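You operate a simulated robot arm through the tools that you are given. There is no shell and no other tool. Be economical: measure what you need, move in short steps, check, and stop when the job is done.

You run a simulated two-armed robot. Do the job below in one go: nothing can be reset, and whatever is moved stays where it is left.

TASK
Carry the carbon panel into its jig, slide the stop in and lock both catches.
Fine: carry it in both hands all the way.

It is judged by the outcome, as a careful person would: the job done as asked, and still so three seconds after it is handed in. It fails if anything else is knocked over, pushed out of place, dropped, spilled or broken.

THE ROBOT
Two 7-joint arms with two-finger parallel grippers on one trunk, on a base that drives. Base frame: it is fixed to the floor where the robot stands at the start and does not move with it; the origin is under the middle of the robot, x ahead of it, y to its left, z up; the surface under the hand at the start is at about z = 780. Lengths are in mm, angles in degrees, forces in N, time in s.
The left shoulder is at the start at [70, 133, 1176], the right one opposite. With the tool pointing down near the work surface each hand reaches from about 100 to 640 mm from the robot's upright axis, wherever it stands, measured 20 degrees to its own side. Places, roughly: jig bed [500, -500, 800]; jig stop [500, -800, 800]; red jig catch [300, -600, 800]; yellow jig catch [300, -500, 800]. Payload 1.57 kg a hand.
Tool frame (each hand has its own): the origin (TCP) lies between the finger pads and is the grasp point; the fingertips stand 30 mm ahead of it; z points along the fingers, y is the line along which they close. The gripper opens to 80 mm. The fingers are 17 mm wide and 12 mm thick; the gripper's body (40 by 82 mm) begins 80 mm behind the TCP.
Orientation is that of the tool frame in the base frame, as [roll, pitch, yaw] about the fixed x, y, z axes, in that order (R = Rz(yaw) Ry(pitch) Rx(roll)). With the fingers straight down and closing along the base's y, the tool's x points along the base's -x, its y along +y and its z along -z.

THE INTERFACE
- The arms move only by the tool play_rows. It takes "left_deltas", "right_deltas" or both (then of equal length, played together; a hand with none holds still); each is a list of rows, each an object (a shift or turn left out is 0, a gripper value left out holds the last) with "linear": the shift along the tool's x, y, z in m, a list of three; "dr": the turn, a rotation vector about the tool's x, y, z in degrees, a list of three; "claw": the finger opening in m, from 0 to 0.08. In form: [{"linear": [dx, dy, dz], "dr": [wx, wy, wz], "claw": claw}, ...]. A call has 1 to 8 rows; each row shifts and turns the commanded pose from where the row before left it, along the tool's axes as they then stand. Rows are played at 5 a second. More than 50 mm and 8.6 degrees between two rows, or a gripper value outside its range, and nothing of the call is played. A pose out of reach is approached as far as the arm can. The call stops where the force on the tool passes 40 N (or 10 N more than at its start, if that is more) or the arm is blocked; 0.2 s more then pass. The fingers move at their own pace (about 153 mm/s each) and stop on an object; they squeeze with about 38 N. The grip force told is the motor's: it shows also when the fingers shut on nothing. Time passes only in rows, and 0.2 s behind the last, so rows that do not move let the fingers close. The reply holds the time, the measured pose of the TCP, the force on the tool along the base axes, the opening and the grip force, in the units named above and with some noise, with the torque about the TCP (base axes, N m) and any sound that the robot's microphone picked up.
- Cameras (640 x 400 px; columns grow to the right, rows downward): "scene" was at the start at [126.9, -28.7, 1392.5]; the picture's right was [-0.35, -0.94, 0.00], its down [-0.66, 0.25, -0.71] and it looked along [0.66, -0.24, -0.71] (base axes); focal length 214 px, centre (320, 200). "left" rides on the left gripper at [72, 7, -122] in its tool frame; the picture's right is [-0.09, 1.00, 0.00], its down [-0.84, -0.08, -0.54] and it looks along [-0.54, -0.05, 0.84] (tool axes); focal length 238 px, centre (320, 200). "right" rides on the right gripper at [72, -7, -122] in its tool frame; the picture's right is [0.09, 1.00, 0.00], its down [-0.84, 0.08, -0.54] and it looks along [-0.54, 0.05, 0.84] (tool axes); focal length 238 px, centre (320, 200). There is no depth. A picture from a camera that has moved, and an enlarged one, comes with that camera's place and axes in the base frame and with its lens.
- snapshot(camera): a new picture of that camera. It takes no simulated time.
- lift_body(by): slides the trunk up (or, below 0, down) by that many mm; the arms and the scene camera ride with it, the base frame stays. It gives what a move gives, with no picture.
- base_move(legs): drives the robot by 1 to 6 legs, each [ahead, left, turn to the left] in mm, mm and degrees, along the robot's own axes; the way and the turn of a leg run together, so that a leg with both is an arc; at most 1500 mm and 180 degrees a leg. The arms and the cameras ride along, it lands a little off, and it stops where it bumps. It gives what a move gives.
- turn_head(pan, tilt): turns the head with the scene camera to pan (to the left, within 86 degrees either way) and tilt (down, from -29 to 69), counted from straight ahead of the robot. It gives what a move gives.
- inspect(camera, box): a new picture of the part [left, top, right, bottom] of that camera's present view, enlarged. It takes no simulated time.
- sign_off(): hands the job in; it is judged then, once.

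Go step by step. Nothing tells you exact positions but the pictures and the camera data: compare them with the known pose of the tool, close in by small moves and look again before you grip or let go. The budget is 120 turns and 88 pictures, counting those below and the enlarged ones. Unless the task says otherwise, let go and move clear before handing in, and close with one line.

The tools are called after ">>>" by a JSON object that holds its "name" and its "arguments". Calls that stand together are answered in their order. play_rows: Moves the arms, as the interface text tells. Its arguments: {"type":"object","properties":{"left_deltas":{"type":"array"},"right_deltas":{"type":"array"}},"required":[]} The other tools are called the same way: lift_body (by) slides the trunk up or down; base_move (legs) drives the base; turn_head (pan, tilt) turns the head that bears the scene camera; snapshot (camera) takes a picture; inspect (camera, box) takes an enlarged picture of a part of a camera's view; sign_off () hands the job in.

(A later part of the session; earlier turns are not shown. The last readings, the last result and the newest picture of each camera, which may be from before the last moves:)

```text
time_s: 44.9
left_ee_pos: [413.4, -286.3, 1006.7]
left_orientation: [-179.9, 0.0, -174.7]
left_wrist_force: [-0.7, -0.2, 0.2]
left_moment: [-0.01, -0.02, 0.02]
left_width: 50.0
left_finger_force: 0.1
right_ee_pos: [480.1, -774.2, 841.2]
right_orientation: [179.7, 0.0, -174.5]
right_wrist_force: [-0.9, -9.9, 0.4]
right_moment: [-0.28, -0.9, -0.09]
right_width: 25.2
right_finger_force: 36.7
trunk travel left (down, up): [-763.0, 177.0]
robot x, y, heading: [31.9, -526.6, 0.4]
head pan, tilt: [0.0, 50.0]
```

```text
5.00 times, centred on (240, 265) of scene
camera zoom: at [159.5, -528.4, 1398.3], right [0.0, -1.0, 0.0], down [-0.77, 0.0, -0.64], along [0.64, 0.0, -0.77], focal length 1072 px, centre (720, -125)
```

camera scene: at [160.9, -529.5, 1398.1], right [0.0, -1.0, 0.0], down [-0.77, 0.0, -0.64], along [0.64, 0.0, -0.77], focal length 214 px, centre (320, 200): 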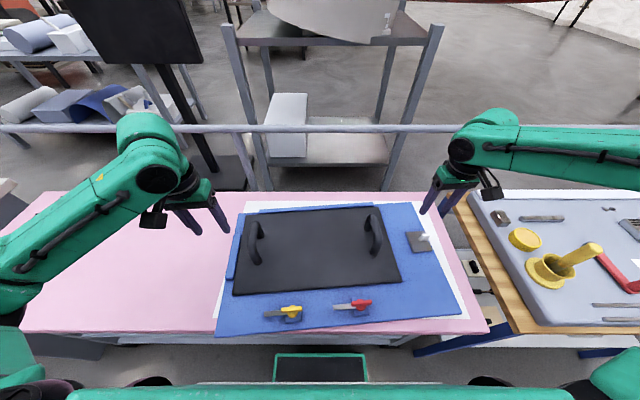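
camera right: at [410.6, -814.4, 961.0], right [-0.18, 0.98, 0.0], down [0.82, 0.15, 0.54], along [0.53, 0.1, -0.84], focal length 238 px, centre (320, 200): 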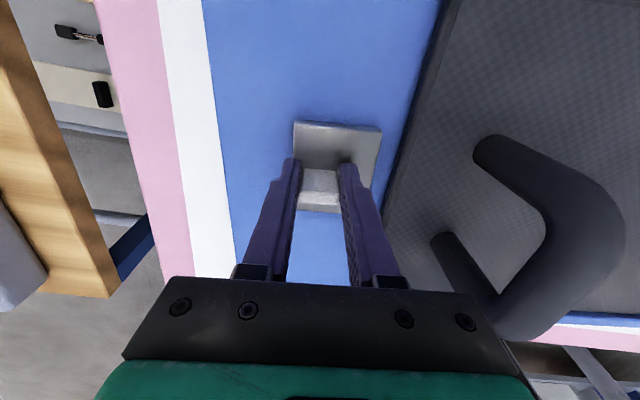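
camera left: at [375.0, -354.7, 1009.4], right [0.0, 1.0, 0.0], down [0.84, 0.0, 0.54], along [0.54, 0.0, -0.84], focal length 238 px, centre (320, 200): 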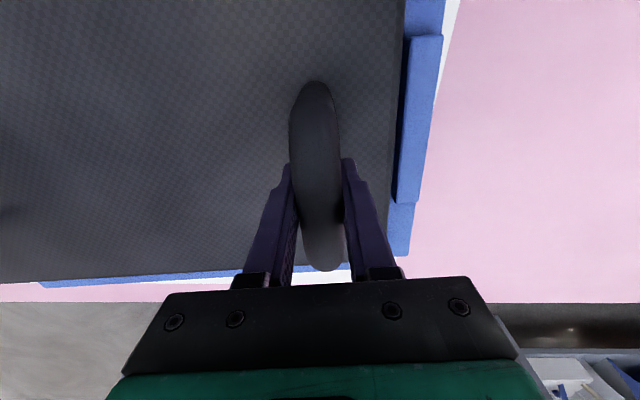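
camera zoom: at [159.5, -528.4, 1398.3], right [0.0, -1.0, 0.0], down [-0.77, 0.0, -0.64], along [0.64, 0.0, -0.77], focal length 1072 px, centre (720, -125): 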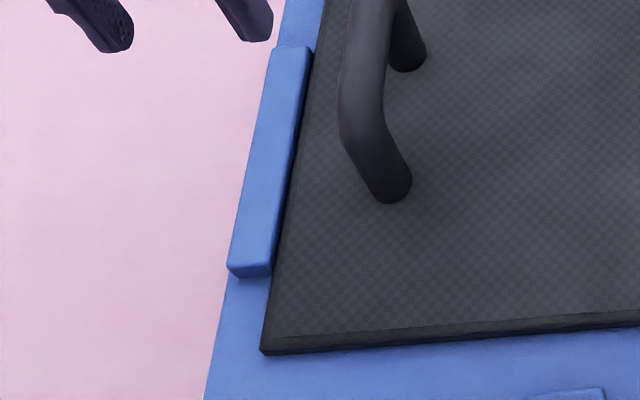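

The jig itself isn't fixed to the table, and my last pushes slid the whole jig about 6–8 mm to the left, so the panel was already flush. I'll stop pushing and release the tab, and set the jig back later. Next I'll look at the catches.

>>> {"name": "play_rows", "arguments": {"right_deltas": [{"claw": 0.035}, {"claw": 0.045}, {"linear": [0, 0, -0.04]}, {"linear": [0, 0, -0.05]}, {"linear": [0, 0, -0.04]}, {}]}}

>>> {"name": "snapshot", "arguments": {"camera": "scene"}}

>>> {"name": "inspect", "arguments": {"camera": "scene", "box": [240, 290, 400, 350]}}

```text
time_s: 46.3
left_ee_pos: [415.2, -283.2, 1005.7]
left_orientation: [-179.8, -0.1, -174.7]
left_wrist_force: [0.3, -0.2, -0.5]
left_moment: [0.01, 0.01, 0.02]
left_width: 50.0
left_finger_force: 0.0
right_ee_pos: [476.8, -770.8, 971.9]
right_orientation: [179.8, 0.1, -174.5]
right_wrist_force: [-0.6, 0.6, 0.2]
right_moment: [-0.01, -0.01, -0.01]
right_width: 45.1
right_finger_force: 0.1
trunk travel left (down, up): [-763.0, 177.0]
robot x, y, heading: [34.4, -525.0, 0.3]
head pan, tilt: [0.0, 50.0]
```

```text
22 pictures are left
camera scene: at [160.2, -526.5, 1398.2], right [0.0, -1.0, 0.0], down [-0.77, 0.0, -0.64], along [0.64, 0.0, -0.77], focal length 214 px, centre (320, 200)
```

scene: 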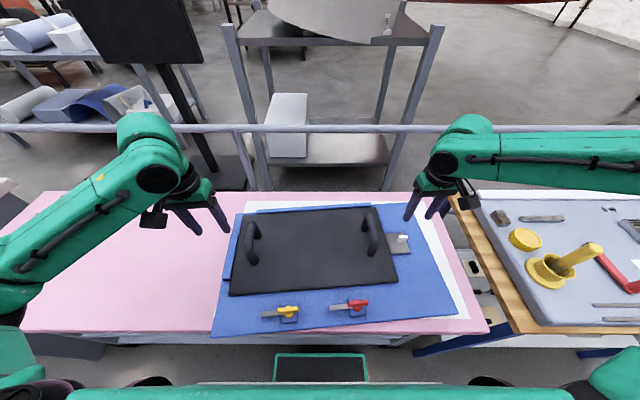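

```text
4.00 times, centred on (320, 320) of scene
camera zoom: at [160.2, -526.5, 1398.2], right [0.0, -1.0, 0.0], down [-0.77, 0.0, -0.64], along [0.64, 0.0, -0.77], focal length 858 px, centre (320, -280)
```

zoom: 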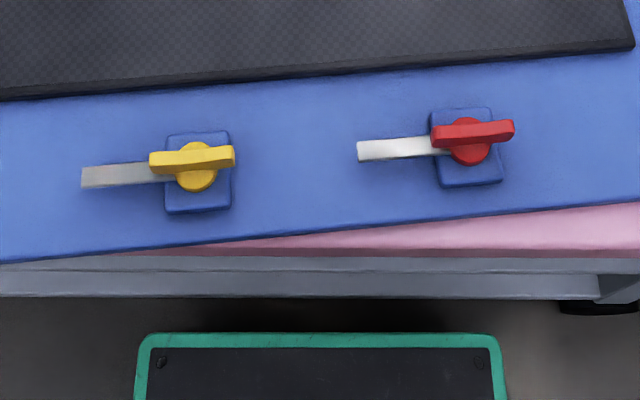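

The catches are knobs with lever bars centred on the pivots: red at about (304, −620), yellow at about (290, −450), bars at about z 833. I'll bring the right hand over the red catch, turning 90° so the fingers close across the bar.

>>> {"name": "play_rows", "arguments": {"right_deltas": [{"linear": [0.0263, 0.0278, 0]}, {"linear": [0.0263, 0.0278, 0.006]}, {"linear": [0.0263, 0.0278, 0.006]}, {"linear": [0.0263, 0.0278, 0.006]}, {"linear": [0.0263, 0.0278, 0.006]}, {"linear": [0.0263, 0.0278, 0.006]}, {"dr": [0, 0, -8.2]}, {"dr": [0, 0, -8.2]}]}}

>>> {"name": "play_rows", "arguments": {"right_deltas": [{"dr": [0, 0, -8.2]}, {"dr": [0, 0, -8.2]}, {"dr": [0, 0, -8.2]}, {"dr": [0, 0, -8.2]}, {"dr": [0, 0, -8.2]}, {"dr": [0, 0, -8.2]}, {"dr": [0, 0, -8.2]}, {"dr": [0, 0, -8.2]}]}}

>>> {"name": "play_rows", "arguments": {"right_deltas": [{"dr": [0, 0, -7.5]}, {}]}}

>>> {"name": "snapshot", "arguments": {"camera": "right"}}

```text
time_s: 48.1
left_ee_pos: [414.9, -285.6, 1006.1]
left_orientation: [-179.9, 0.0, -174.6]
left_wrist_force: [-0.6, -0.5, -0.2]
left_moment: [0.04, 0.01, 0.01]
left_width: 49.9
left_finger_force: 0.1
right_ee_pos: [374.3, -647.8, 962.3]
right_orientation: [179.7, 0.3, -158.1]
right_wrist_force: [0.4, -1.4, 0.1]
right_moment: [0.04, -0.02, 0.03]
right_width: 45.1
right_finger_force: 0.1
right hand out of reach, approached as far as the arm can: row 4, 5, 6
trunk travel left (down, up): [-763.0, 177.0]
robot x, y, heading: [30.4, -526.7, 0.6]
head pan, tilt: [0.0, 50.0]
```

```text
time_s: 49.9
left_ee_pos: [415.6, -285.5, 1005.7]
left_orientation: [-180.0, 0.0, -174.6]
left_wrist_force: [-0.1, -0.2, -0.1]
left_moment: [0.02, -0.01, 0.0]
left_width: 49.7
left_finger_force: 0.0
right_ee_pos: [375.3, -648.5, 962.5]
right_orientation: [-179.9, 0.3, -92.5]
right_wrist_force: [0.0, 0.0, -0.4]
right_moment: [0.01, -0.01, 0.01]
right_width: 44.9
right_finger_force: 0.1
trunk travel left (down, up): [-763.0, 177.0]
robot x, y, heading: [30.0, -529.2, 0.5]
head pan, tilt: [0.0, 50.0]
```

```text
time_s: 50.5
left_ee_pos: [416.2, -285.4, 1005.1]
left_orientation: [-179.9, 0.1, -174.8]
left_wrist_force: [-0.2, 0.3, -0.8]
left_moment: [-0.04, -0.01, 0.01]
left_width: 50.0
left_finger_force: 0.1
right_ee_pos: [373.3, -646.2, 962.0]
right_orientation: [-180.0, 0.1, -85.1]
right_wrist_force: [-0.1, 0.9, -0.8]
right_moment: [-0.01, 0.0, 0.01]
right_width: 45.1
right_finger_force: 0.1
trunk travel left (down, up): [-763.0, 177.0]
robot x, y, heading: [31.5, -526.5, 0.4]
head pan, tilt: [0.0, 50.0]
```

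```text
20 pictures are left
camera right: at [387.6, -719.8, 1082.8], right [-0.98, -0.18, 0.0], down [-0.15, 0.83, 0.54], along [-0.1, 0.54, -0.84], focal length 238 px, centre (320, 200)
```

right: 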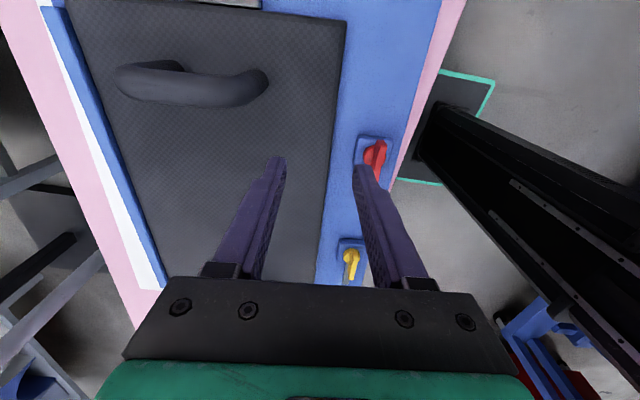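

The arm is too folded to come that close, so I'll back the base off 100 mm, which also carries the hand towards the catch.

>>> {"name": "base_move", "arguments": {"legs": [[-100, 0, 0]]}}

>>> {"name": "snapshot", "arguments": {"camera": "right"}}

```text
time_s: 51.6
left_ee_pos: [316.6, -285.3, 1005.5]
left_orientation: [-179.9, -0.1, -174.6]
left_wrist_force: [-0.1, -0.1, -0.7]
left_moment: [-0.01, 0.0, 0.0]
left_width: 50.0
left_finger_force: 0.0
right_ee_pos: [277.2, -647.2, 961.9]
right_orientation: [-179.9, 0.2, -85.1]
right_wrist_force: [-0.6, -0.9, -0.1]
right_moment: [0.01, 0.0, -0.04]
right_width: 44.8
right_finger_force: 0.1
trunk travel left (down, up): [-763.0, 177.0]
robot x, y, heading: [-67.9, -528.1, 0.1]
head pan, tilt: [0.0, 50.0]
```

```text
19 pictures are left
camera right: at [289.5, -719.9, 1082.3], right [-0.98, -0.18, 0.0], down [-0.15, 0.83, 0.54], along [-0.1, 0.54, -0.84], focal length 238 px, centre (320, 200)
```

right: 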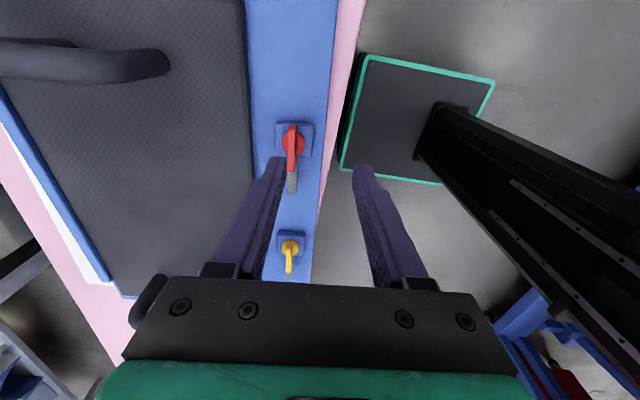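

The red pivot sits at about (303, −621). I'll centre the hand over it and descend to z≈880.

>>> {"name": "play_rows", "arguments": {"right_deltas": [{"linear": [-0.0237, -0.0281, 0]}, {"linear": [0, 0, 0.03]}, {"linear": [0, 0, 0.03]}, {"linear": [0, 0, 0.02]}, {}]}}

>>> {"name": "snapshot", "arguments": {"camera": "right"}}

```text
time_s: 52.9
left_ee_pos: [314.4, -285.6, 1005.9]
left_orientation: [-180.0, 0.0, -174.6]
left_wrist_force: [0.4, -0.2, -0.1]
left_moment: [0.01, -0.03, -0.02]
left_width: 49.8
left_finger_force: 0.1
right_ee_pos: [300.8, -622.2, 882.7]
right_orientation: [-179.8, 0.2, -85.1]
right_wrist_force: [0.5, 0.0, 0.3]
right_moment: [-0.03, -0.04, 0.0]
right_width: 45.2
right_finger_force: 0.1
trunk travel left (down, up): [-763.0, 177.0]
robot x, y, heading: [-63.3, -528.4, 0.0]
head pan, tilt: [0.0, 50.0]
```

```text
18 pictures are left
camera right: at [313.8, -693.7, 1002.9], right [-0.98, -0.18, 0.0], down [-0.15, 0.83, 0.54], along [-0.09, 0.54, -0.84], focal length 238 px, centre (320, 200)
```

right: 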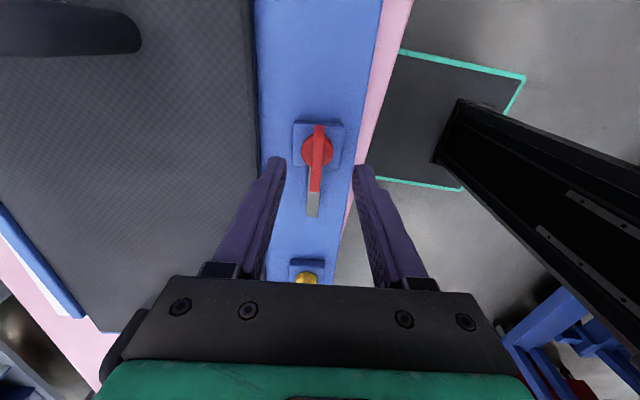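

Well centred. I'll nudge 2 mm, descend to TCP z≈857 so the tips straddle the bar above the knob, and close gently.

>>> {"name": "play_rows", "arguments": {"right_deltas": [{"linear": [-0.001, -0.0022, 0.01]}, {"linear": [0, 0, 0.01]}, {"linear": [0, 0, 0.006]}, {}]}}

>>> {"name": "snapshot", "arguments": {"camera": "right"}}

>>> {"name": "inspect", "arguments": {"camera": "scene", "box": [270, 180, 430, 290]}}

```text
time_s: 53.9
left_ee_pos: [315.5, -285.5, 1004.8]
left_orientation: [-179.9, -0.1, -174.6]
left_wrist_force: [0.3, 0.0, -0.5]
left_moment: [0.03, 0.0, -0.02]
left_width: 49.8
left_finger_force: 0.1
right_ee_pos: [301.2, -627.1, 863.1]
right_orientation: [-179.8, 0.3, -85.1]
right_wrist_force: [-0.4, 0.3, 0.3]
right_moment: [0.04, -0.01, 0.0]
right_width: 44.9
right_finger_force: 0.0
right hand out of reach, approached as far as the arm can: row 2, 3
trunk travel left (down, up): [-763.0, 177.0]
robot x, y, heading: [-62.5, -528.1, 0.3]
head pan, tilt: [0.0, 50.0]
```

```text
17 pictures are left
camera right: at [313.5, -700.2, 983.9], right [-0.98, -0.18, 0.0], down [-0.15, 0.82, 0.55], along [-0.09, 0.54, -0.84], focal length 238 px, centre (320, 200)
```

right: 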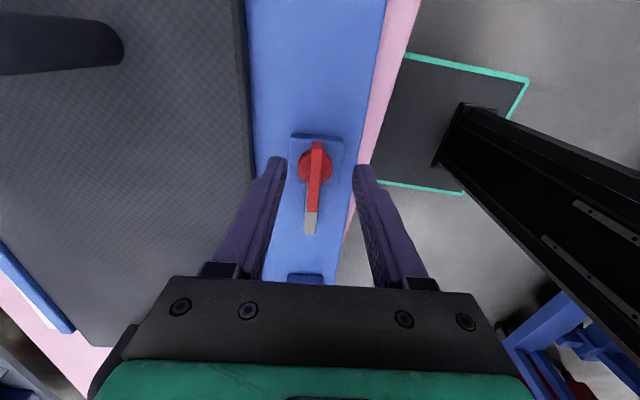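

```text
3.64 times, centred on (350, 235) of scene
camera zoom: at [60.6, -526.7, 1398.2], right [0.01, -1.0, 0.0], down [-0.77, 0.0, -0.64], along [0.64, 0.0, -0.77], focal length 780 px, centre (211, 73)
```

zoom: 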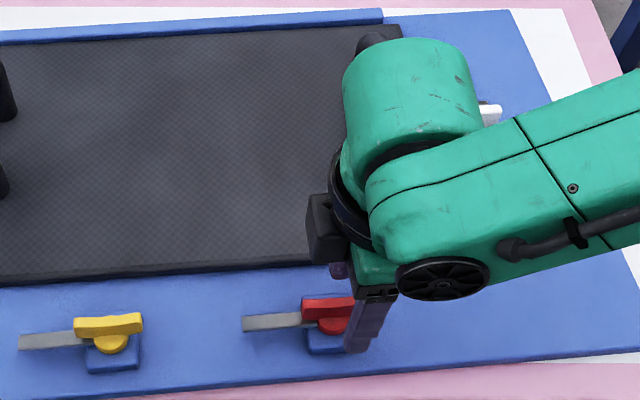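

The arm runs out of reach at this posture. I'll raise the hand, back the base 50 mm more, reach back out, and lower with the trunk instead.

>>> {"name": "play_rows", "arguments": {"right_deltas": [{"linear": [0, 0, -0.025]}, {"linear": [0, 0, -0.025]}]}}

>>> {"name": "base_move", "arguments": {"legs": [[-50, 0, 0]]}}

>>> {"name": "play_rows", "arguments": {"right_deltas": [{"linear": [0, -0.025, 0]}, {"linear": [0, -0.025, 0]}, {}]}}

>>> {"name": "lift_body", "arguments": {"by": -30}}

```text
time_s: 54.5
left_ee_pos: [315.1, -284.3, 1004.6]
left_orientation: [-180.0, 0.1, -174.6]
left_wrist_force: [0.3, 0.0, 0.9]
left_moment: [0.03, 0.0, 0.01]
left_width: 50.0
left_finger_force: 0.0
right_ee_pos: [299.0, -626.9, 914.0]
right_orientation: [-179.9, 0.1, -84.9]
right_wrist_force: [-0.3, 0.5, 1.0]
right_moment: [-0.04, -0.03, 0.0]
right_width: 45.1
right_finger_force: 0.0
trunk travel left (down, up): [-763.0, 177.0]
robot x, y, heading: [-64.9, -528.7, 0.3]
head pan, tilt: [0.0, 50.0]
```

```text
time_s: 55.4
left_ee_pos: [270.3, -283.7, 1003.1]
left_orientation: [-179.9, -0.3, -174.6]
left_wrist_force: [0.5, -0.1, -0.5]
left_moment: [0.04, 0.02, 0.01]
left_width: 50.1
left_finger_force: 0.1
right_ee_pos: [254.8, -628.0, 912.6]
right_orientation: [179.9, 0.2, -85.0]
right_wrist_force: [0.3, 0.2, -0.3]
right_moment: [0.0, 0.0, -0.01]
right_width: 45.0
right_finger_force: 0.0
trunk travel left (down, up): [-763.0, 177.0]
robot x, y, heading: [-115.7, -525.1, 0.4]
head pan, tilt: [0.0, 50.0]
```

```text
time_s: 56.2
left_ee_pos: [264.2, -284.7, 1005.5]
left_orientation: [-179.9, 0.1, -174.6]
left_wrist_force: [-1.0, -0.5, 0.0]
left_moment: [-0.04, -0.03, -0.02]
left_width: 50.2
left_finger_force: 0.1
right_ee_pos: [300.0, -624.3, 915.2]
right_orientation: [-179.8, 0.3, -85.1]
right_wrist_force: [-0.6, 0.5, -0.1]
right_moment: [0.03, -0.02, 0.03]
right_width: 44.7
right_finger_force: 0.0
trunk travel left (down, up): [-763.0, 177.0]
robot x, y, heading: [-119.8, -528.1, 0.3]
head pan, tilt: [0.0, 50.0]
```

```text
time_s: 56.9
left_ee_pos: [266.6, -284.3, 974.7]
left_orientation: [-179.9, 0.0, -174.6]
left_wrist_force: [0.0, 0.8, 0.0]
left_moment: [0.03, -0.02, -0.02]
left_width: 50.1
left_finger_force: 0.0
right_ee_pos: [300.7, -623.3, 884.8]
right_orientation: [-180.0, 0.2, -85.1]
right_wrist_force: [-0.2, 0.1, -0.3]
right_moment: [-0.03, -0.03, -0.03]
right_width: 44.9
right_finger_force: 0.1
trunk travel left (down, up): [-732.0, 207.0]
robot x, y, heading: [-117.3, -524.0, 0.1]
head pan, tilt: [0.0, 50.0]
```

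>>> {"name": "play_rows", "arguments": {"right_deltas": [{"linear": [-0.002, -0.003, 0]}, {}]}}

>>> {"name": "lift_body", "arguments": {"by": -27}}

>>> {"name": "snapshot", "arguments": {"camera": "right"}}

```text
time_s: 57.5
left_ee_pos: [266.2, -284.2, 974.5]
left_orientation: [-179.9, 0.0, -174.6]
left_wrist_force: [-0.1, -0.5, 0.1]
left_moment: [-0.01, -0.01, 0.01]
left_width: 50.1
left_finger_force: 0.0
right_ee_pos: [304.1, -622.1, 884.0]
right_orientation: [-179.9, 0.2, -85.1]
right_wrist_force: [0.1, 1.1, 0.5]
right_moment: [0.01, 0.01, -0.02]
right_width: 45.0
right_finger_force: 0.0
trunk travel left (down, up): [-732.0, 207.0]
robot x, y, heading: [-118.3, -529.4, 0.2]
head pan, tilt: [0.0, 50.0]
```

```text
time_s: 58.2
left_ee_pos: [266.0, -285.0, 947.4]
left_orientation: [-179.9, -0.1, -174.6]
left_wrist_force: [0.0, -0.5, -0.3]
left_moment: [-0.02, -0.01, -0.01]
left_width: 49.7
left_finger_force: 0.1
right_ee_pos: [304.3, -621.7, 857.3]
right_orientation: [-179.8, 0.2, -85.2]
right_wrist_force: [0.1, 0.0, 0.0]
right_moment: [-0.02, 0.01, 0.02]
right_width: 45.2
right_finger_force: 0.0
trunk travel left (down, up): [-706.0, 234.0]
robot x, y, heading: [-117.8, -527.1, 0.2]
head pan, tilt: [0.0, 50.0]
```

```text
15 pictures are left
camera right: at [315.7, -694.0, 977.5], right [-0.98, -0.18, 0.0], down [-0.15, 0.83, 0.54], along [-0.09, 0.54, -0.84], focal length 238 px, centre (320, 200)
```

right: 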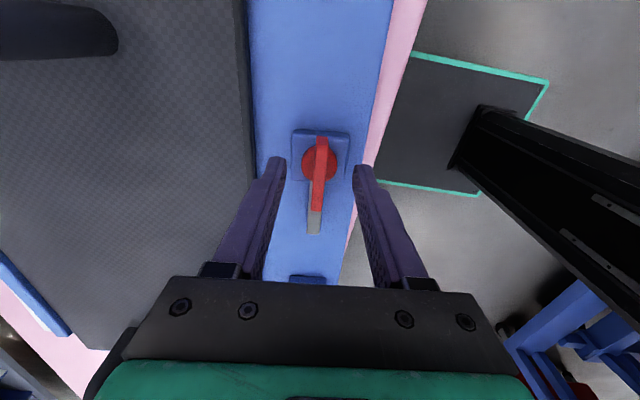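

The hand is centred on the pivot, so I'll close on the red bar.

>>> {"name": "play_rows", "arguments": {"right_deltas": [{"claw": 0.025}, {"claw": 0.0}, {}, {}]}}

```text
time_s: 59.2
left_ee_pos: [264.6, -285.3, 947.9]
left_orientation: [-180.0, 0.1, -174.7]
left_wrist_force: [0.8, -0.1, 0.9]
left_moment: [0.0, -0.04, 0.02]
left_width: 50.0
left_finger_force: 0.2
right_ee_pos: [303.9, -621.3, 857.1]
right_orientation: [-179.9, 0.3, -85.0]
right_wrist_force: [1.1, 2.3, 0.3]
right_moment: [-0.42, 0.07, -0.03]
right_width: 7.6
right_finger_force: 27.4
trunk travel left (down, up): [-706.0, 234.0]
robot x, y, heading: [-112.1, -529.0, 0.6]
head pan, tilt: [0.0, 50.0]
```

I've gripped it (bar about 8 mm thick). I'll turn clockwise, starting with 16°.

>>> {"name": "play_rows", "arguments": {"right_deltas": [{"dr": [0, 0, 8]}, {"dr": [0, 0, 8]}, {}]}}

>>> {"name": "snapshot", "arguments": {"camera": "right"}}

```text
time_s: 60.0
left_ee_pos: [265.6, -286.1, 948.2]
left_orientation: [-179.9, 0.0, -174.6]
left_wrist_force: [-0.7, 0.3, 0.3]
left_moment: [-0.01, 0.02, 0.01]
left_width: 50.1
left_finger_force: 0.1
right_ee_pos: [302.0, -621.1, 857.7]
right_orientation: [-180.0, 0.2, -101.1]
right_wrist_force: [-2.4, -3.4, 0.7]
right_moment: [0.46, -0.05, -0.05]
right_width: 7.5
right_finger_force: 27.0
trunk travel left (down, up): [-706.0, 234.0]
robot x, y, heading: [-117.8, -525.4, 0.6]
head pan, tilt: [0.0, 50.0]
```

```text
14 pictures are left
camera right: at [295.2, -694.7, 977.4], right [-0.99, 0.1, 0.0], down [0.09, 0.83, 0.54], along [0.06, 0.54, -0.84], focal length 238 px, centre (320, 200)
```

right: 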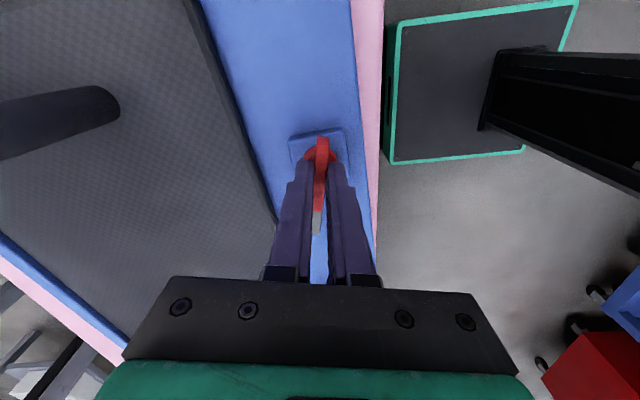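

The catch turns with the hand and the forces are small. I'll continue.

>>> {"name": "play_rows", "arguments": {"right_deltas": [{"dr": [0, 0, 8.2]}, {"dr": [0, 0, 8.2]}, {"dr": [0, 0, 8.2]}, {"dr": [0, 0, 8.2]}, {"dr": [0, 0, 8.2]}, {}]}}

>>> {"name": "play_rows", "arguments": {"right_deltas": [{"dr": [0, 0, 8.2]}, {"dr": [0, 0, 8.2]}, {"dr": [0, 0, 8.2]}, {"dr": [0, 0, 8.2]}, {}]}}

>>> {"name": "snapshot", "arguments": {"camera": "right"}}

```text
time_s: 61.5
left_ee_pos: [265.2, -285.3, 948.6]
left_orientation: [-179.9, 0.1, -174.6]
left_wrist_force: [0.3, 0.7, 0.2]
left_moment: [0.02, 0.02, 0.0]
left_width: 50.1
left_finger_force: 0.0
right_ee_pos: [302.1, -620.7, 857.0]
right_orientation: [179.9, 0.2, -142.2]
right_wrist_force: [-2.4, 3.2, 0.9]
right_moment: [-0.42, 0.69, -0.05]
right_width: 7.8
right_finger_force: 27.1
trunk travel left (down, up): [-706.0, 234.0]
robot x, y, heading: [-119.3, -525.5, 0.2]
head pan, tilt: [0.0, 50.0]
```

```text
time_s: 62.6
left_ee_pos: [266.2, -284.6, 947.6]
left_orientation: [-179.9, -0.1, -174.5]
left_wrist_force: [0.1, 0.1, -0.3]
left_moment: [0.01, 0.01, 0.0]
left_width: 50.2
left_finger_force: 0.1
right_ee_pos: [303.4, -620.9, 856.4]
right_orientation: [179.8, 0.1, -175.0]
right_wrist_force: [-1.3, 1.8, 0.0]
right_moment: [-0.19, -0.38, 0.29]
right_width: 7.6
right_finger_force: 26.3
trunk travel left (down, up): [-706.0, 234.0]
robot x, y, heading: [-120.4, -529.6, 0.2]
head pan, tilt: [0.0, 50.0]
```

```text
13 pictures are left
camera right: at [232.3, -635.6, 977.5], right [-0.18, 0.98, 0.0], down [0.83, 0.15, 0.54], along [0.53, 0.1, -0.84], focal length 238 px, centre (320, 200)
```

right: 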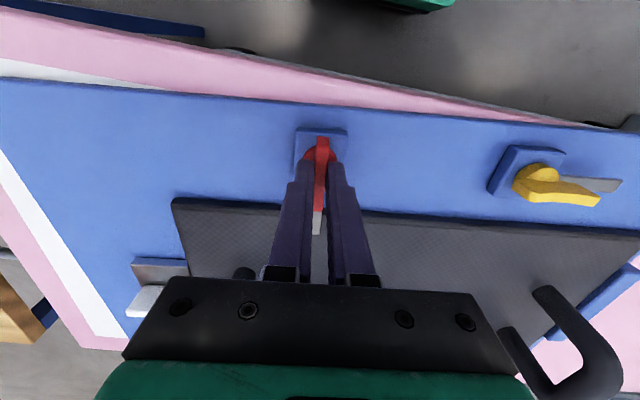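

The red catch is locked across the panel, with a slight end-stop torque. I'll release it, rise, drive 171 mm left and use the same hand posture on the yellow catch.

>>> {"name": "play_rows", "arguments": {"right_deltas": [{"claw": 0.02}, {"claw": 0.045}, {}]}}

>>> {"name": "lift_body", "arguments": {"by": 60}}

>>> {"name": "base_move", "arguments": {"legs": [[-14, 171, 0]]}}

>>> {"name": "play_rows", "arguments": {"right_deltas": [{"dr": [0, 0, -8.2]}, {"dr": [0, 0, -8.2]}, {"dr": [0, 0, -8.2]}, {"dr": [0, 0, -8.2]}, {"dr": [0, 0, -8.2]}, {"dr": [0, 0, -8.2]}, {"dr": [0, 0, -8.2]}, {"dr": [0, 0, -8.2]}]}}

>>> {"name": "play_rows", "arguments": {"right_deltas": [{"dr": [0, 0, -8.2]}, {"dr": [0, 0, -8.2]}, {"dr": [0, 0, -8]}, {}]}}

>>> {"name": "snapshot", "arguments": {"camera": "right"}}

```text
time_s: 63.5
left_ee_pos: [265.2, -283.7, 947.2]
left_orientation: [-179.9, 0.0, -174.6]
left_wrist_force: [-0.7, -0.3, -0.5]
left_moment: [-0.02, -0.01, 0.01]
left_width: 50.1
left_finger_force: 0.0
right_ee_pos: [302.8, -620.7, 857.5]
right_orientation: [179.8, 0.1, -174.9]
right_wrist_force: [0.0, -0.2, 0.7]
right_moment: [0.02, 0.02, -0.03]
right_width: 45.0
right_finger_force: 0.1
trunk travel left (down, up): [-706.0, 234.0]
robot x, y, heading: [-118.8, -525.1, 0.3]
head pan, tilt: [0.0, 50.0]
```

```text
time_s: 64.5
left_ee_pos: [265.6, -284.6, 1008.7]
left_orientation: [-179.9, 0.0, -174.6]
left_wrist_force: [-0.4, 0.1, 0.3]
left_moment: [0.01, 0.0, 0.03]
left_width: 49.8
left_finger_force: 0.0
right_ee_pos: [303.0, -621.3, 918.0]
right_orientation: [179.8, 0.0, -174.8]
right_wrist_force: [-1.0, -0.2, 0.5]
right_moment: [0.02, 0.0, -0.02]
right_width: 45.1
right_finger_force: 0.1
trunk travel left (down, up): [-766.0, 174.0]
robot x, y, heading: [-120.0, -529.0, 0.2]
head pan, tilt: [0.0, 50.0]
```

```text
time_s: 65.9
left_ee_pos: [251.6, -115.6, 1008.4]
left_orientation: [-179.9, 0.0, -174.7]
left_wrist_force: [0.0, -0.8, 0.6]
left_moment: [0.06, 0.02, 0.01]
left_width: 49.6
left_finger_force: 0.0
right_ee_pos: [289.3, -453.5, 917.3]
right_orientation: [179.7, 0.2, -175.0]
right_wrist_force: [-0.6, 0.3, 0.3]
right_moment: [0.02, -0.02, 0.02]
right_width: 45.0
right_finger_force: 0.0
trunk travel left (down, up): [-766.0, 174.0]
robot x, y, heading: [-132.5, -356.8, 0.2]
head pan, tilt: [0.0, 50.0]
```

```text
time_s: 67.7
left_ee_pos: [252.5, -114.4, 1008.1]
left_orientation: [-179.9, 0.0, -174.7]
left_wrist_force: [-0.3, 0.2, 0.1]
left_moment: [0.04, -0.01, 0.03]
left_width: 50.0
left_finger_force: 0.0
right_ee_pos: [288.9, -451.5, 917.0]
right_orientation: [180.0, 0.2, -109.4]
right_wrist_force: [-1.0, 0.3, -0.7]
right_moment: [0.0, 0.02, 0.01]
right_width: 45.0
right_finger_force: 0.1
trunk travel left (down, up): [-766.0, 174.0]
robot x, y, heading: [-133.2, -357.5, 0.5]
head pan, tilt: [0.0, 50.0]
```

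```text
time_s: 68.7
left_ee_pos: [250.4, -115.2, 1008.9]
left_orientation: [-179.9, 0.0, -174.7]
left_wrist_force: [-0.7, -0.6, -0.6]
left_moment: [0.01, -0.03, 0.0]
left_width: 50.0
left_finger_force: 0.1
right_ee_pos: [289.3, -451.4, 916.1]
right_orientation: [-179.9, 0.2, -84.9]
right_wrist_force: [0.0, -0.6, -0.8]
right_moment: [0.02, -0.01, 0.04]
right_width: 45.0
right_finger_force: 0.0
trunk travel left (down, up): [-766.0, 174.0]
robot x, y, heading: [-130.5, -357.8, 0.2]
head pan, tilt: [0.0, 50.0]
```

```text
12 pictures are left
camera right: at [301.4, -524.3, 1037.2], right [-0.98, -0.18, 0.0], down [-0.15, 0.82, 0.54], along [-0.1, 0.54, -0.84], focal length 238 px, centre (320, 200)
```

right: 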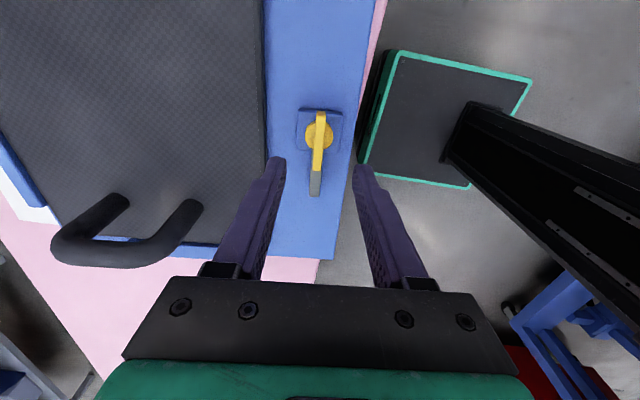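

Almost exactly over the yellow pivot. I'll make a 1.5 mm trim, lower 59 mm with the trunk and verify.

>>> {"name": "play_rows", "arguments": {"right_deltas": [{"linear": [0.0015, 0, 0]}, {}]}}

>>> {"name": "lift_body", "arguments": {"by": -59}}

>>> {"name": "snapshot", "arguments": {"camera": "right"}}

```text
time_s: 69.3
left_ee_pos: [252.2, -115.3, 1008.3]
left_orientation: [-179.9, 0.0, -174.7]
left_wrist_force: [0.4, 0.3, -0.4]
left_moment: [0.03, 0.0, 0.01]
left_width: 49.8
left_finger_force: 0.1
right_ee_pos: [288.5, -452.7, 917.9]
right_orientation: [-179.9, 0.2, -85.0]
right_wrist_force: [0.1, 0.0, -0.5]
right_moment: [-0.01, -0.03, 0.0]
right_width: 45.2
right_finger_force: 0.1
trunk travel left (down, up): [-766.0, 174.0]
robot x, y, heading: [-131.5, -353.9, 0.2]
head pan, tilt: [0.0, 50.0]
```

```text
time_s: 70.3
left_ee_pos: [251.8, -115.3, 949.9]
left_orientation: [-179.9, 0.0, -174.7]
left_wrist_force: [-0.1, -0.3, -0.2]
left_moment: [-0.03, -0.01, 0.02]
left_width: 49.6
left_finger_force: 0.0
right_ee_pos: [289.2, -452.2, 858.1]
right_orientation: [-180.0, 0.2, -85.0]
right_wrist_force: [0.8, 0.1, 0.2]
right_moment: [-0.02, 0.01, 0.01]
right_width: 45.2
right_finger_force: 0.0
trunk travel left (down, up): [-706.0, 233.0]
robot x, y, heading: [-134.0, -354.8, 0.1]
head pan, tilt: [0.0, 50.0]
```

```text
11 pictures are left
camera right: at [301.2, -525.8, 978.2], right [-0.98, -0.18, 0.0], down [-0.15, 0.82, 0.54], along [-0.1, 0.54, -0.84], focal length 238 px, centre (320, 200)
```

right: 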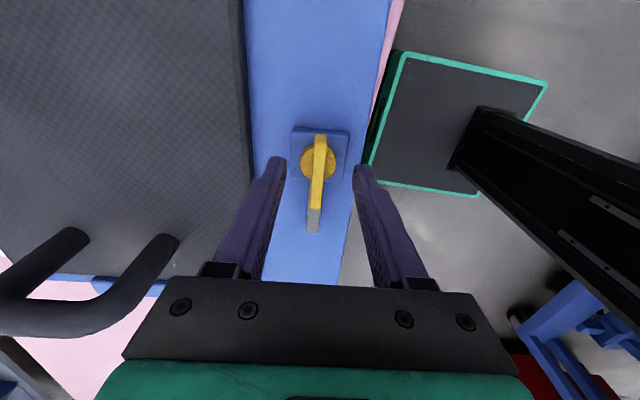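

This matches the red-catch alignment. I'll close and turn 90° clockwise.

>>> {"name": "play_rows", "arguments": {"right_deltas": [{"claw": 0.025}, {"claw": 0.0}, {}, {}]}}

>>> {"name": "play_rows", "arguments": {"right_deltas": [{"dr": [0, 0, 8.2]}, {"dr": [0, 0, 8.2]}, {"dr": [0, 0, 8.2]}, {"dr": [0, 0, 8.2]}, {"dr": [0, 0, 8.2]}, {"dr": [0, 0, 8.2]}, {}]}}

>>> {"name": "play_rows", "arguments": {"right_deltas": [{"dr": [0, 0, 8.2]}, {"dr": [0, 0, 8.2]}, {"dr": [0, 0, 8.2]}, {"dr": [0, 0, 8.2]}, {"dr": [0, 0, 8.1]}, {}]}}

>>> {"name": "snapshot", "arguments": {"camera": "right"}}

```text
time_s: 71.3
left_ee_pos: [252.0, -114.3, 949.2]
left_orientation: [-179.9, 0.1, -174.6]
left_wrist_force: [-0.2, 0.0, -0.5]
left_moment: [0.01, 0.02, 0.0]
left_width: 50.0
left_finger_force: 0.0
right_ee_pos: [289.3, -451.3, 859.1]
right_orientation: [-179.7, 0.1, -84.9]
right_wrist_force: [4.7, -3.7, 4.1]
right_moment: [0.58, 0.01, -0.01]
right_width: 7.7
right_finger_force: 26.8
trunk travel left (down, up): [-706.0, 233.0]
robot x, y, heading: [-132.0, -353.0, 0.1]
head pan, tilt: [0.0, 50.0]
```

```text
time_s: 72.9
left_ee_pos: [250.7, -114.8, 949.3]
left_orientation: [-179.9, 0.1, -174.7]
left_wrist_force: [-0.7, -0.1, -0.1]
left_moment: [-0.01, 0.02, 0.01]
left_width: 50.0
left_finger_force: 0.0
right_ee_pos: [288.1, -452.7, 857.5]
right_orientation: [179.9, 0.2, -134.3]
right_wrist_force: [-0.8, -2.9, 6.5]
right_moment: [0.44, -0.52, -0.06]
right_width: 7.7
right_finger_force: 27.0
trunk travel left (down, up): [-706.0, 233.0]
robot x, y, heading: [-132.4, -359.8, 0.5]
head pan, tilt: [0.0, 50.0]
```

```text
time_s: 74.3
left_ee_pos: [250.6, -113.8, 949.2]
left_orientation: [-179.9, 0.0, -174.6]
left_wrist_force: [-0.8, -0.8, -0.7]
left_moment: [-0.01, 0.02, -0.01]
left_width: 50.3
left_finger_force: 0.1
right_ee_pos: [287.1, -451.0, 859.1]
right_orientation: [179.9, 0.0, -175.0]
right_wrist_force: [1.2, 4.9, 3.4]
right_moment: [-0.15, 0.04, 0.36]
right_width: 7.7
right_finger_force: 26.6
trunk travel left (down, up): [-706.0, 233.0]
robot x, y, heading: [-128.7, -360.8, 0.3]
head pan, tilt: [0.0, 50.0]
```

```text
10 pictures are left
camera right: at [216.5, -466.1, 978.2], right [-0.18, 0.98, 0.0], down [0.83, 0.15, 0.54], along [0.54, 0.1, -0.84], focal length 238 px, centre (320, 200)
```

right: 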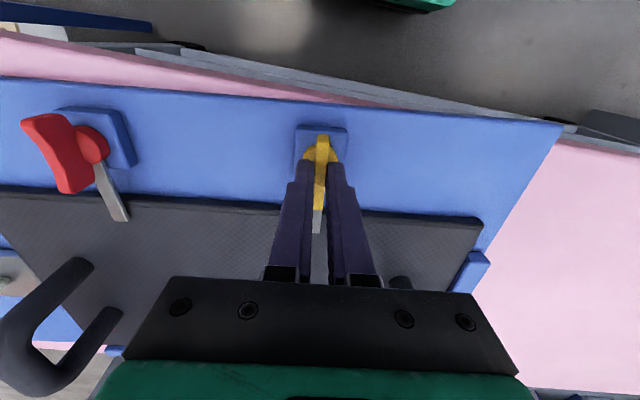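

Both catches are across the panel. I'll release, rise and check the whole jig.

>>> {"name": "play_rows", "arguments": {"right_deltas": [{"claw": 0.02}, {"claw": 0.045}, {}]}}

>>> {"name": "lift_body", "arguments": {"by": 120}}

>>> {"name": "turn_head", "arguments": {"pan": -20, "tilt": 45}}

>>> {"name": "snapshot", "arguments": {"camera": "scene"}}

```text
time_s: 75.1
left_ee_pos: [252.5, -115.8, 949.2]
left_orientation: [-179.8, 0.1, -174.7]
left_wrist_force: [-0.1, -0.1, 0.3]
left_moment: [-0.02, -0.02, 0.0]
left_width: 50.2
left_finger_force: 0.1
right_ee_pos: [289.3, -452.6, 857.7]
right_orientation: [179.8, 0.1, -175.1]
right_wrist_force: [1.1, 0.4, -0.3]
right_moment: [-0.01, 0.0, 0.0]
right_width: 44.9
right_finger_force: 0.1
trunk travel left (down, up): [-706.0, 233.0]
robot x, y, heading: [-130.8, -359.1, 0.2]
head pan, tilt: [0.0, 50.0]
```

```text
time_s: 76.6
left_ee_pos: [251.5, -115.2, 1068.9]
left_orientation: [-180.0, 0.0, -174.7]
left_wrist_force: [1.0, -0.8, 0.2]
left_moment: [0.0, -0.01, -0.01]
left_width: 50.0
left_finger_force: 0.0
right_ee_pos: [288.5, -452.5, 977.2]
right_orientation: [179.9, 0.1, -175.1]
right_wrist_force: [0.6, 0.3, -0.7]
right_moment: [-0.01, 0.01, 0.0]
right_width: 45.3
right_finger_force: 0.1
trunk travel left (down, up): [-826.0, 113.0]
robot x, y, heading: [-131.0, -357.9, 0.2]
head pan, tilt: [0.0, 50.0]
```

```text
time_s: 77.4
left_ee_pos: [251.3, -115.6, 1069.6]
left_orientation: [-179.8, 0.0, -174.7]
left_wrist_force: [0.1, -0.2, -0.2]
left_moment: [0.01, 0.0, -0.02]
left_width: 50.2
left_finger_force: 0.1
right_ee_pos: [287.7, -452.5, 977.1]
right_orientation: [179.7, 0.0, -175.0]
right_wrist_force: [0.3, -0.5, 0.9]
right_moment: [0.01, 0.0, -0.04]
right_width: 45.1
right_finger_force: 0.1
trunk travel left (down, up): [-826.0, 113.0]
robot x, y, heading: [-135.3, -355.7, 0.0]
head pan, tilt: [-20.0, 45.0]
```

```text
9 pictures are left
camera scene: at [-4.4, -384.3, 1469.1], right [-0.34, -0.94, 0.0], down [-0.67, 0.24, -0.71], along [0.67, -0.24, -0.71], focal length 214 px, centre (320, 200)
```

scene: 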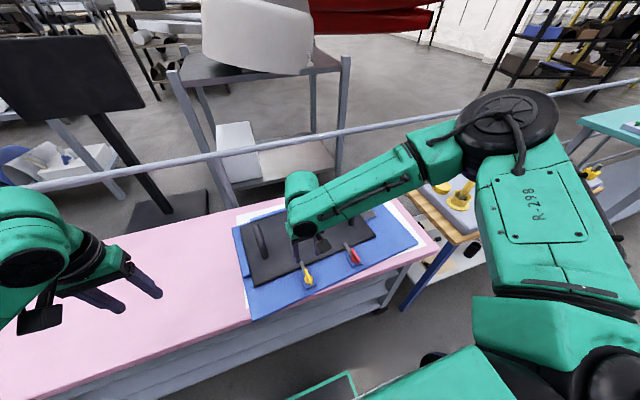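

Everything is locked in place. The jig sits about 7 mm left of where it stood, so I'll set it back by nudging the outer side of its left fence with the closed left fingers. First I'll bring the base and the left hand into position, with the right hand raised clear.

>>> {"name": "play_rows", "arguments": {"right_deltas": [{"linear": [0, 0, -0.035]}, {"linear": [0, 0, -0.035]}, {"linear": [0, 0, -0.03]}, {}], "left_deltas": [{"claw": 0.0}, {}, {}, {}]}}

>>> {"name": "base_move", "arguments": {"legs": [[100, -30, 0]]}}

>>> {"name": "lift_body", "arguments": {"by": -90}}

>>> {"name": "turn_head", "arguments": {"pan": 0, "tilt": 50}}

```text
time_s: 78.4
left_ee_pos: [251.3, -115.2, 1068.9]
left_orientation: [-179.9, 0.0, -174.7]
left_wrist_force: [0.0, 0.6, 0.0]
left_moment: [-0.02, -0.01, 0.04]
left_width: 0.0
left_finger_force: 21.6
right_ee_pos: [288.5, -452.5, 1078.3]
right_orientation: [179.8, 0.1, -175.1]
right_wrist_force: [0.7, 0.1, -0.3]
right_moment: [0.02, -0.03, 0.01]
right_width: 45.2
right_finger_force: 0.0
trunk travel left (down, up): [-826.0, 113.0]
robot x, y, heading: [-132.6, -353.8, 0.3]
head pan, tilt: [-20.0, 45.0]
```

```text
time_s: 79.6
left_ee_pos: [347.3, -142.8, 1070.1]
left_orientation: [-179.9, 0.1, -174.7]
left_wrist_force: [0.0, -0.2, -0.3]
left_moment: [0.0, 0.02, 0.01]
left_width: 0.0
left_finger_force: 21.5
right_ee_pos: [383.7, -481.8, 1077.9]
right_orientation: [179.9, 0.4, -175.0]
right_wrist_force: [-0.2, -0.4, -0.1]
right_moment: [0.0, 0.0, -0.01]
right_width: 45.1
right_finger_force: 0.0
trunk travel left (down, up): [-826.0, 113.0]
robot x, y, heading: [-28.7, -386.9, 0.4]
head pan, tilt: [-20.0, 45.0]
```

```text
time_s: 80.8
left_ee_pos: [349.9, -145.2, 979.4]
left_orientation: [-179.9, -0.1, -174.7]
left_wrist_force: [-0.1, 0.2, 0.2]
left_moment: [0.0, 0.01, -0.03]
left_width: 0.0
left_finger_force: 21.7
right_ee_pos: [386.7, -480.8, 986.5]
right_orientation: [179.8, 0.2, -175.0]
right_wrist_force: [0.8, -0.3, -0.5]
right_moment: [-0.01, 0.03, 0.03]
right_width: 44.8
right_finger_force: 0.0
trunk travel left (down, up): [-736.0, 203.0]
robot x, y, heading: [-34.5, -381.1, 0.2]
head pan, tilt: [-20.0, 45.0]
```

```text
time_s: 81.7
left_ee_pos: [349.0, -144.8, 979.0]
left_orientation: [-179.9, 0.0, -174.7]
left_wrist_force: [0.0, -0.3, 0.3]
left_moment: [-0.01, 0.0, 0.0]
left_width: 0.0
left_finger_force: 21.7
right_ee_pos: [387.0, -481.2, 987.3]
right_orientation: [179.8, 0.1, -175.1]
right_wrist_force: [-0.3, 0.4, 0.1]
right_moment: [0.02, 0.02, 0.04]
right_width: 45.0
right_finger_force: 0.1
trunk travel left (down, up): [-736.0, 203.0]
robot x, y, heading: [-30.4, -384.8, 0.1]
head pan, tilt: [0.0, 50.0]
```

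>>> {"name": "play_rows", "arguments": {"left_deltas": [{"linear": [-0.0247, -0.0267, 0.01]}, {"linear": [-0.0247, -0.0267, 0.01]}, {"linear": [-0.0247, -0.0267, 0.01]}, {"linear": [0, 0, 0.035]}, {"linear": [0, 0, 0.035]}, {"linear": [0, 0, 0.025]}, {}]}}

>>> {"name": "snapshot", "arguments": {"camera": "scene"}}

>>> {"name": "snapshot", "arguments": {"camera": "left"}}

```text
time_s: 83.3
left_ee_pos: [431.3, -216.7, 853.3]
left_orientation: [-179.8, 0.1, -174.7]
left_wrist_force: [0.3, 0.3, -0.1]
left_moment: [0.0, 0.01, -0.02]
left_width: 0.0
left_finger_force: 21.6
right_ee_pos: [386.7, -481.1, 986.9]
right_orientation: [179.8, 0.0, -174.9]
right_wrist_force: [-0.7, 0.4, 0.8]
right_moment: [0.0, 0.0, -0.01]
right_width: 44.8
right_finger_force: 0.1
trunk travel left (down, up): [-736.0, 203.0]
robot x, y, heading: [-34.5, -386.8, 0.3]
head pan, tilt: [0.0, 50.0]
```

```text
8 pictures are left
camera scene: at [94.7, -385.6, 1372.3], right [0.0, -1.0, 0.0], down [-0.77, 0.0, -0.64], along [0.64, 0.0, -0.77], focal length 214 px, centre (320, 200)
```

scene: 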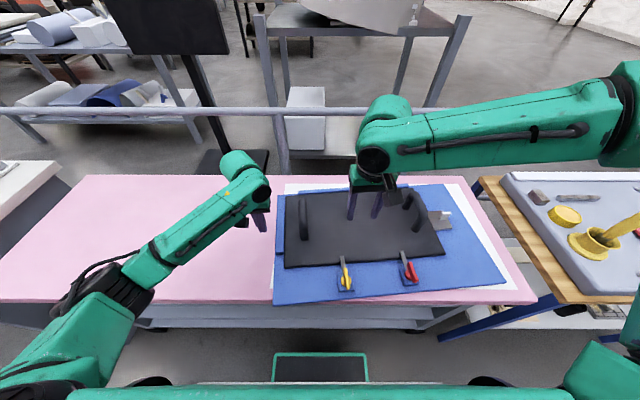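

```text
7 pictures are left
camera left: at [359.0, -217.0, 975.9], right [0.0, 1.0, 0.0], down [0.84, 0.0, 0.54], along [0.54, 0.0, -0.84], focal length 238 px, centre (320, 200)
```

left: 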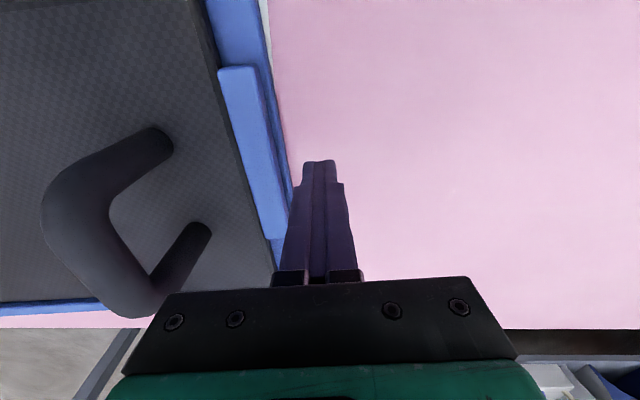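

The fence's outer face is about 19 mm from the fingers. I'll lower to fence height, approach, and find contact.

>>> {"name": "play_rows", "arguments": {"left_deltas": [{"linear": [0, 0, 0.012]}, {"linear": [0, 0, 0.012]}, {"linear": [0, -0.008, 0]}, {"linear": [0, -0.006, 0]}, {}]}}

>>> {"name": "play_rows", "arguments": {"left_deltas": [{"linear": [0, -0.002, 0]}, {"linear": [0, -0.002, 0]}, {}]}}

>>> {"name": "inspect", "arguments": {"camera": "left", "box": [200, 60, 400, 290]}}

```text
time_s: 84.5
left_ee_pos: [431.9, -232.4, 829.2]
left_orientation: [-179.9, 0.0, -174.6]
left_wrist_force: [0.4, 0.4, -1.1]
left_moment: [0.0, 0.01, -0.03]
left_width: 0.1
left_finger_force: 21.3
right_ee_pos: [385.9, -482.1, 987.3]
right_orientation: [179.8, 0.1, -175.0]
right_wrist_force: [0.6, 0.4, -0.3]
right_moment: [0.01, 0.01, 0.02]
right_width: 44.8
right_finger_force: 0.1
trunk travel left (down, up): [-736.0, 203.0]
robot x, y, heading: [-32.0, -386.2, 0.2]
head pan, tilt: [0.0, 50.0]
```

```text
time_s: 85.3
left_ee_pos: [432.8, -236.0, 831.2]
left_orientation: [-180.0, 0.0, -174.6]
left_wrist_force: [-0.4, -0.3, 0.8]
left_moment: [-0.01, -0.02, 0.0]
left_width: 0.0
left_finger_force: 21.4
right_ee_pos: [385.8, -481.1, 986.5]
right_orientation: [179.8, 0.1, -175.0]
right_wrist_force: [0.4, -0.9, 0.9]
right_moment: [-0.01, -0.01, 0.01]
right_width: 44.9
right_finger_force: 0.1
trunk travel left (down, up): [-736.0, 203.0]
robot x, y, heading: [-35.4, -385.7, 0.2]
head pan, tilt: [0.0, 50.0]
```

```text
1.74 times, centred on (300, 175) of left
camera zoom: at [360.8, -235.2, 952.4], right [0.0, 1.0, 0.0], down [0.84, 0.0, 0.54], along [0.54, 0.0, -0.84], focal length 414 px, centre (355, 244)
```

zoom: 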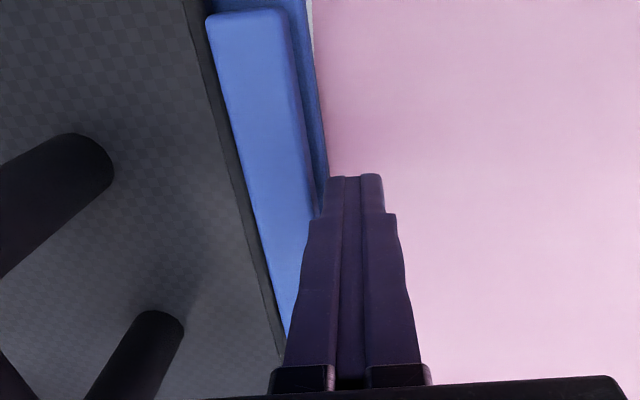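

Contact is only a few mm away, so I'll continue in small rows.

>>> {"name": "play_rows", "arguments": {"left_deltas": [{"linear": [0, -0.0015, 0]}, {"linear": [0, -0.0015, 0]}, {}]}}

>>> {"name": "play_rows", "arguments": {"left_deltas": [{"linear": [0, -0.001, 0]}, {"linear": [0, -0.001, 0]}, {}]}}

```text
time_s: 86.1
left_ee_pos: [434.1, -238.2, 830.9]
left_orientation: [-179.9, 0.1, -174.7]
left_wrist_force: [-1.0, 0.2, -1.1]
left_moment: [-0.04, 0.02, 0.03]
left_width: 0.0
left_finger_force: 21.0
right_ee_pos: [386.5, -481.1, 987.7]
right_orientation: [179.7, 0.1, -175.0]
right_wrist_force: [0.1, -0.5, -0.6]
right_moment: [-0.01, -0.05, 0.01]
right_width: 45.3
right_finger_force: 0.0
trunk travel left (down, up): [-736.0, 203.0]
robot x, y, heading: [-33.1, -385.0, 0.2]
head pan, tilt: [0.0, 50.0]
```

```text
time_s: 86.9
left_ee_pos: [433.8, -239.8, 831.4]
left_orientation: [-179.9, 0.0, -174.6]
left_wrist_force: [-0.5, -0.4, -0.2]
left_moment: [-0.01, -0.02, 0.01]
left_width: 0.1
left_finger_force: 21.5
right_ee_pos: [386.3, -483.2, 986.7]
right_orientation: [179.7, 0.1, -175.0]
right_wrist_force: [-0.1, -0.6, 0.4]
right_moment: [-0.01, 0.04, 0.01]
right_width: 44.8
right_finger_force: 0.0
trunk travel left (down, up): [-736.0, 203.0]
robot x, y, heading: [-33.7, -385.1, 0.4]
head pan, tilt: [0.0, 50.0]
```

>>> {"name": "play_rows", "arguments": {"left_deltas": [{"linear": [0, -0.001, 0]}, {"linear": [0, -0.001, 0]}, {}]}}

>>> {"name": "play_rows", "arguments": {"left_deltas": [{"linear": [0, -0.001, 0]}, {"linear": [0, -0.001, 0]}, {}]}}

>>> {"name": "inspect", "arguments": {"camera": "left", "box": [200, 60, 400, 290]}}

```text
time_s: 87.7
left_ee_pos: [434.2, -241.0, 830.3]
left_orientation: [-180.0, 0.0, -174.6]
left_wrist_force: [-1.1, 4.6, 2.1]
left_moment: [0.08, -0.01, 0.03]
left_width: 0.1
left_finger_force: 21.5
right_ee_pos: [385.5, -480.6, 986.6]
right_orientation: [179.9, 0.1, -175.0]
right_wrist_force: [-0.3, -1.0, 0.0]
right_moment: [-0.04, 0.01, -0.02]
right_width: 45.0
right_finger_force: 0.1
trunk travel left (down, up): [-736.0, 203.0]
robot x, y, heading: [-31.8, -383.3, 0.4]
head pan, tilt: [0.0, 50.0]
```

```text
time_s: 88.5
left_ee_pos: [433.2, -241.4, 830.4]
left_orientation: [-179.8, 0.0, -174.5]
left_wrist_force: [-1.6, 7.8, 2.3]
left_moment: [0.19, 0.0, 0.03]
left_width: 0.2
left_finger_force: 21.0
right_ee_pos: [386.7, -479.7, 986.6]
right_orientation: [180.0, 0.0, -175.0]
right_wrist_force: [-0.5, 0.8, 0.0]
right_moment: [-0.01, 0.02, -0.03]
right_width: 45.2
right_finger_force: 0.0
trunk travel left (down, up): [-736.0, 203.0]
robot x, y, heading: [-34.8, -388.3, 0.1]
head pan, tilt: [0.0, 50.0]
```

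```text
1.74 times, centred on (300, 175) of left
camera zoom: at [361.2, -242.3, 951.9], right [0.0, 1.0, 0.0], down [0.84, 0.0, 0.54], along [0.54, 0.0, -0.84], focal length 414 px, centre (355, 244)
```

zoom: 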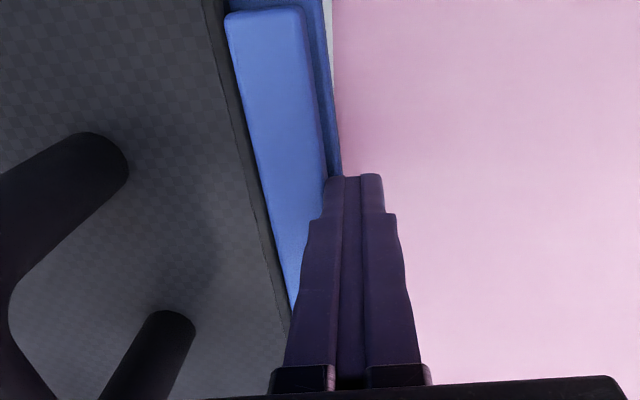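

I have contact, near the jig's mid-depth so it shouldn't twist. I'll push about 7 mm in 1 mm rows.

>>> {"name": "play_rows", "arguments": {"left_deltas": [{"linear": [0, -0.001, 0]}, {"linear": [0, -0.001, 0]}, {"linear": [0, -0.001, 0]}, {"linear": [0, -0.001, 0]}, {}]}}

>>> {"name": "play_rows", "arguments": {"left_deltas": [{"linear": [0, -0.001, 0]}, {"linear": [0, -0.001, 0]}, {"linear": [0, -0.001, 0]}, {}]}}

```text
time_s: 89.7
left_ee_pos: [434.3, -248.1, 830.3]
left_orientation: [-179.9, 0.0, -174.7]
left_wrist_force: [-2.5, 7.8, 3.2]
left_moment: [0.2, 0.01, -0.01]
left_width: 0.1
left_finger_force: 21.1
right_ee_pos: [386.6, -480.0, 987.1]
right_orientation: [179.9, 0.1, -174.9]
right_wrist_force: [0.1, -0.5, 0.3]
right_moment: [-0.05, -0.03, 0.01]
right_width: 44.9
right_finger_force: 0.1
trunk travel left (down, up): [-736.0, 203.0]
robot x, y, heading: [-31.2, -383.6, 0.2]
head pan, tilt: [0.0, 50.0]
```

```text
time_s: 90.7
left_ee_pos: [435.0, -249.8, 830.9]
left_orientation: [-179.8, 0.1, -174.8]
left_wrist_force: [-0.6, 7.8, 4.5]
left_moment: [0.17, -0.01, 0.05]
left_width: 0.0
left_finger_force: 21.3
right_ee_pos: [386.7, -481.1, 988.4]
right_orientation: [179.8, 0.2, -175.0]
right_wrist_force: [-0.5, 0.6, -0.1]
right_moment: [-0.02, -0.03, -0.03]
right_width: 44.9
right_finger_force: 0.0
trunk travel left (down, up): [-736.0, 203.0]
robot x, y, heading: [-30.5, -386.8, 0.3]
head pan, tilt: [0.0, 50.0]
```

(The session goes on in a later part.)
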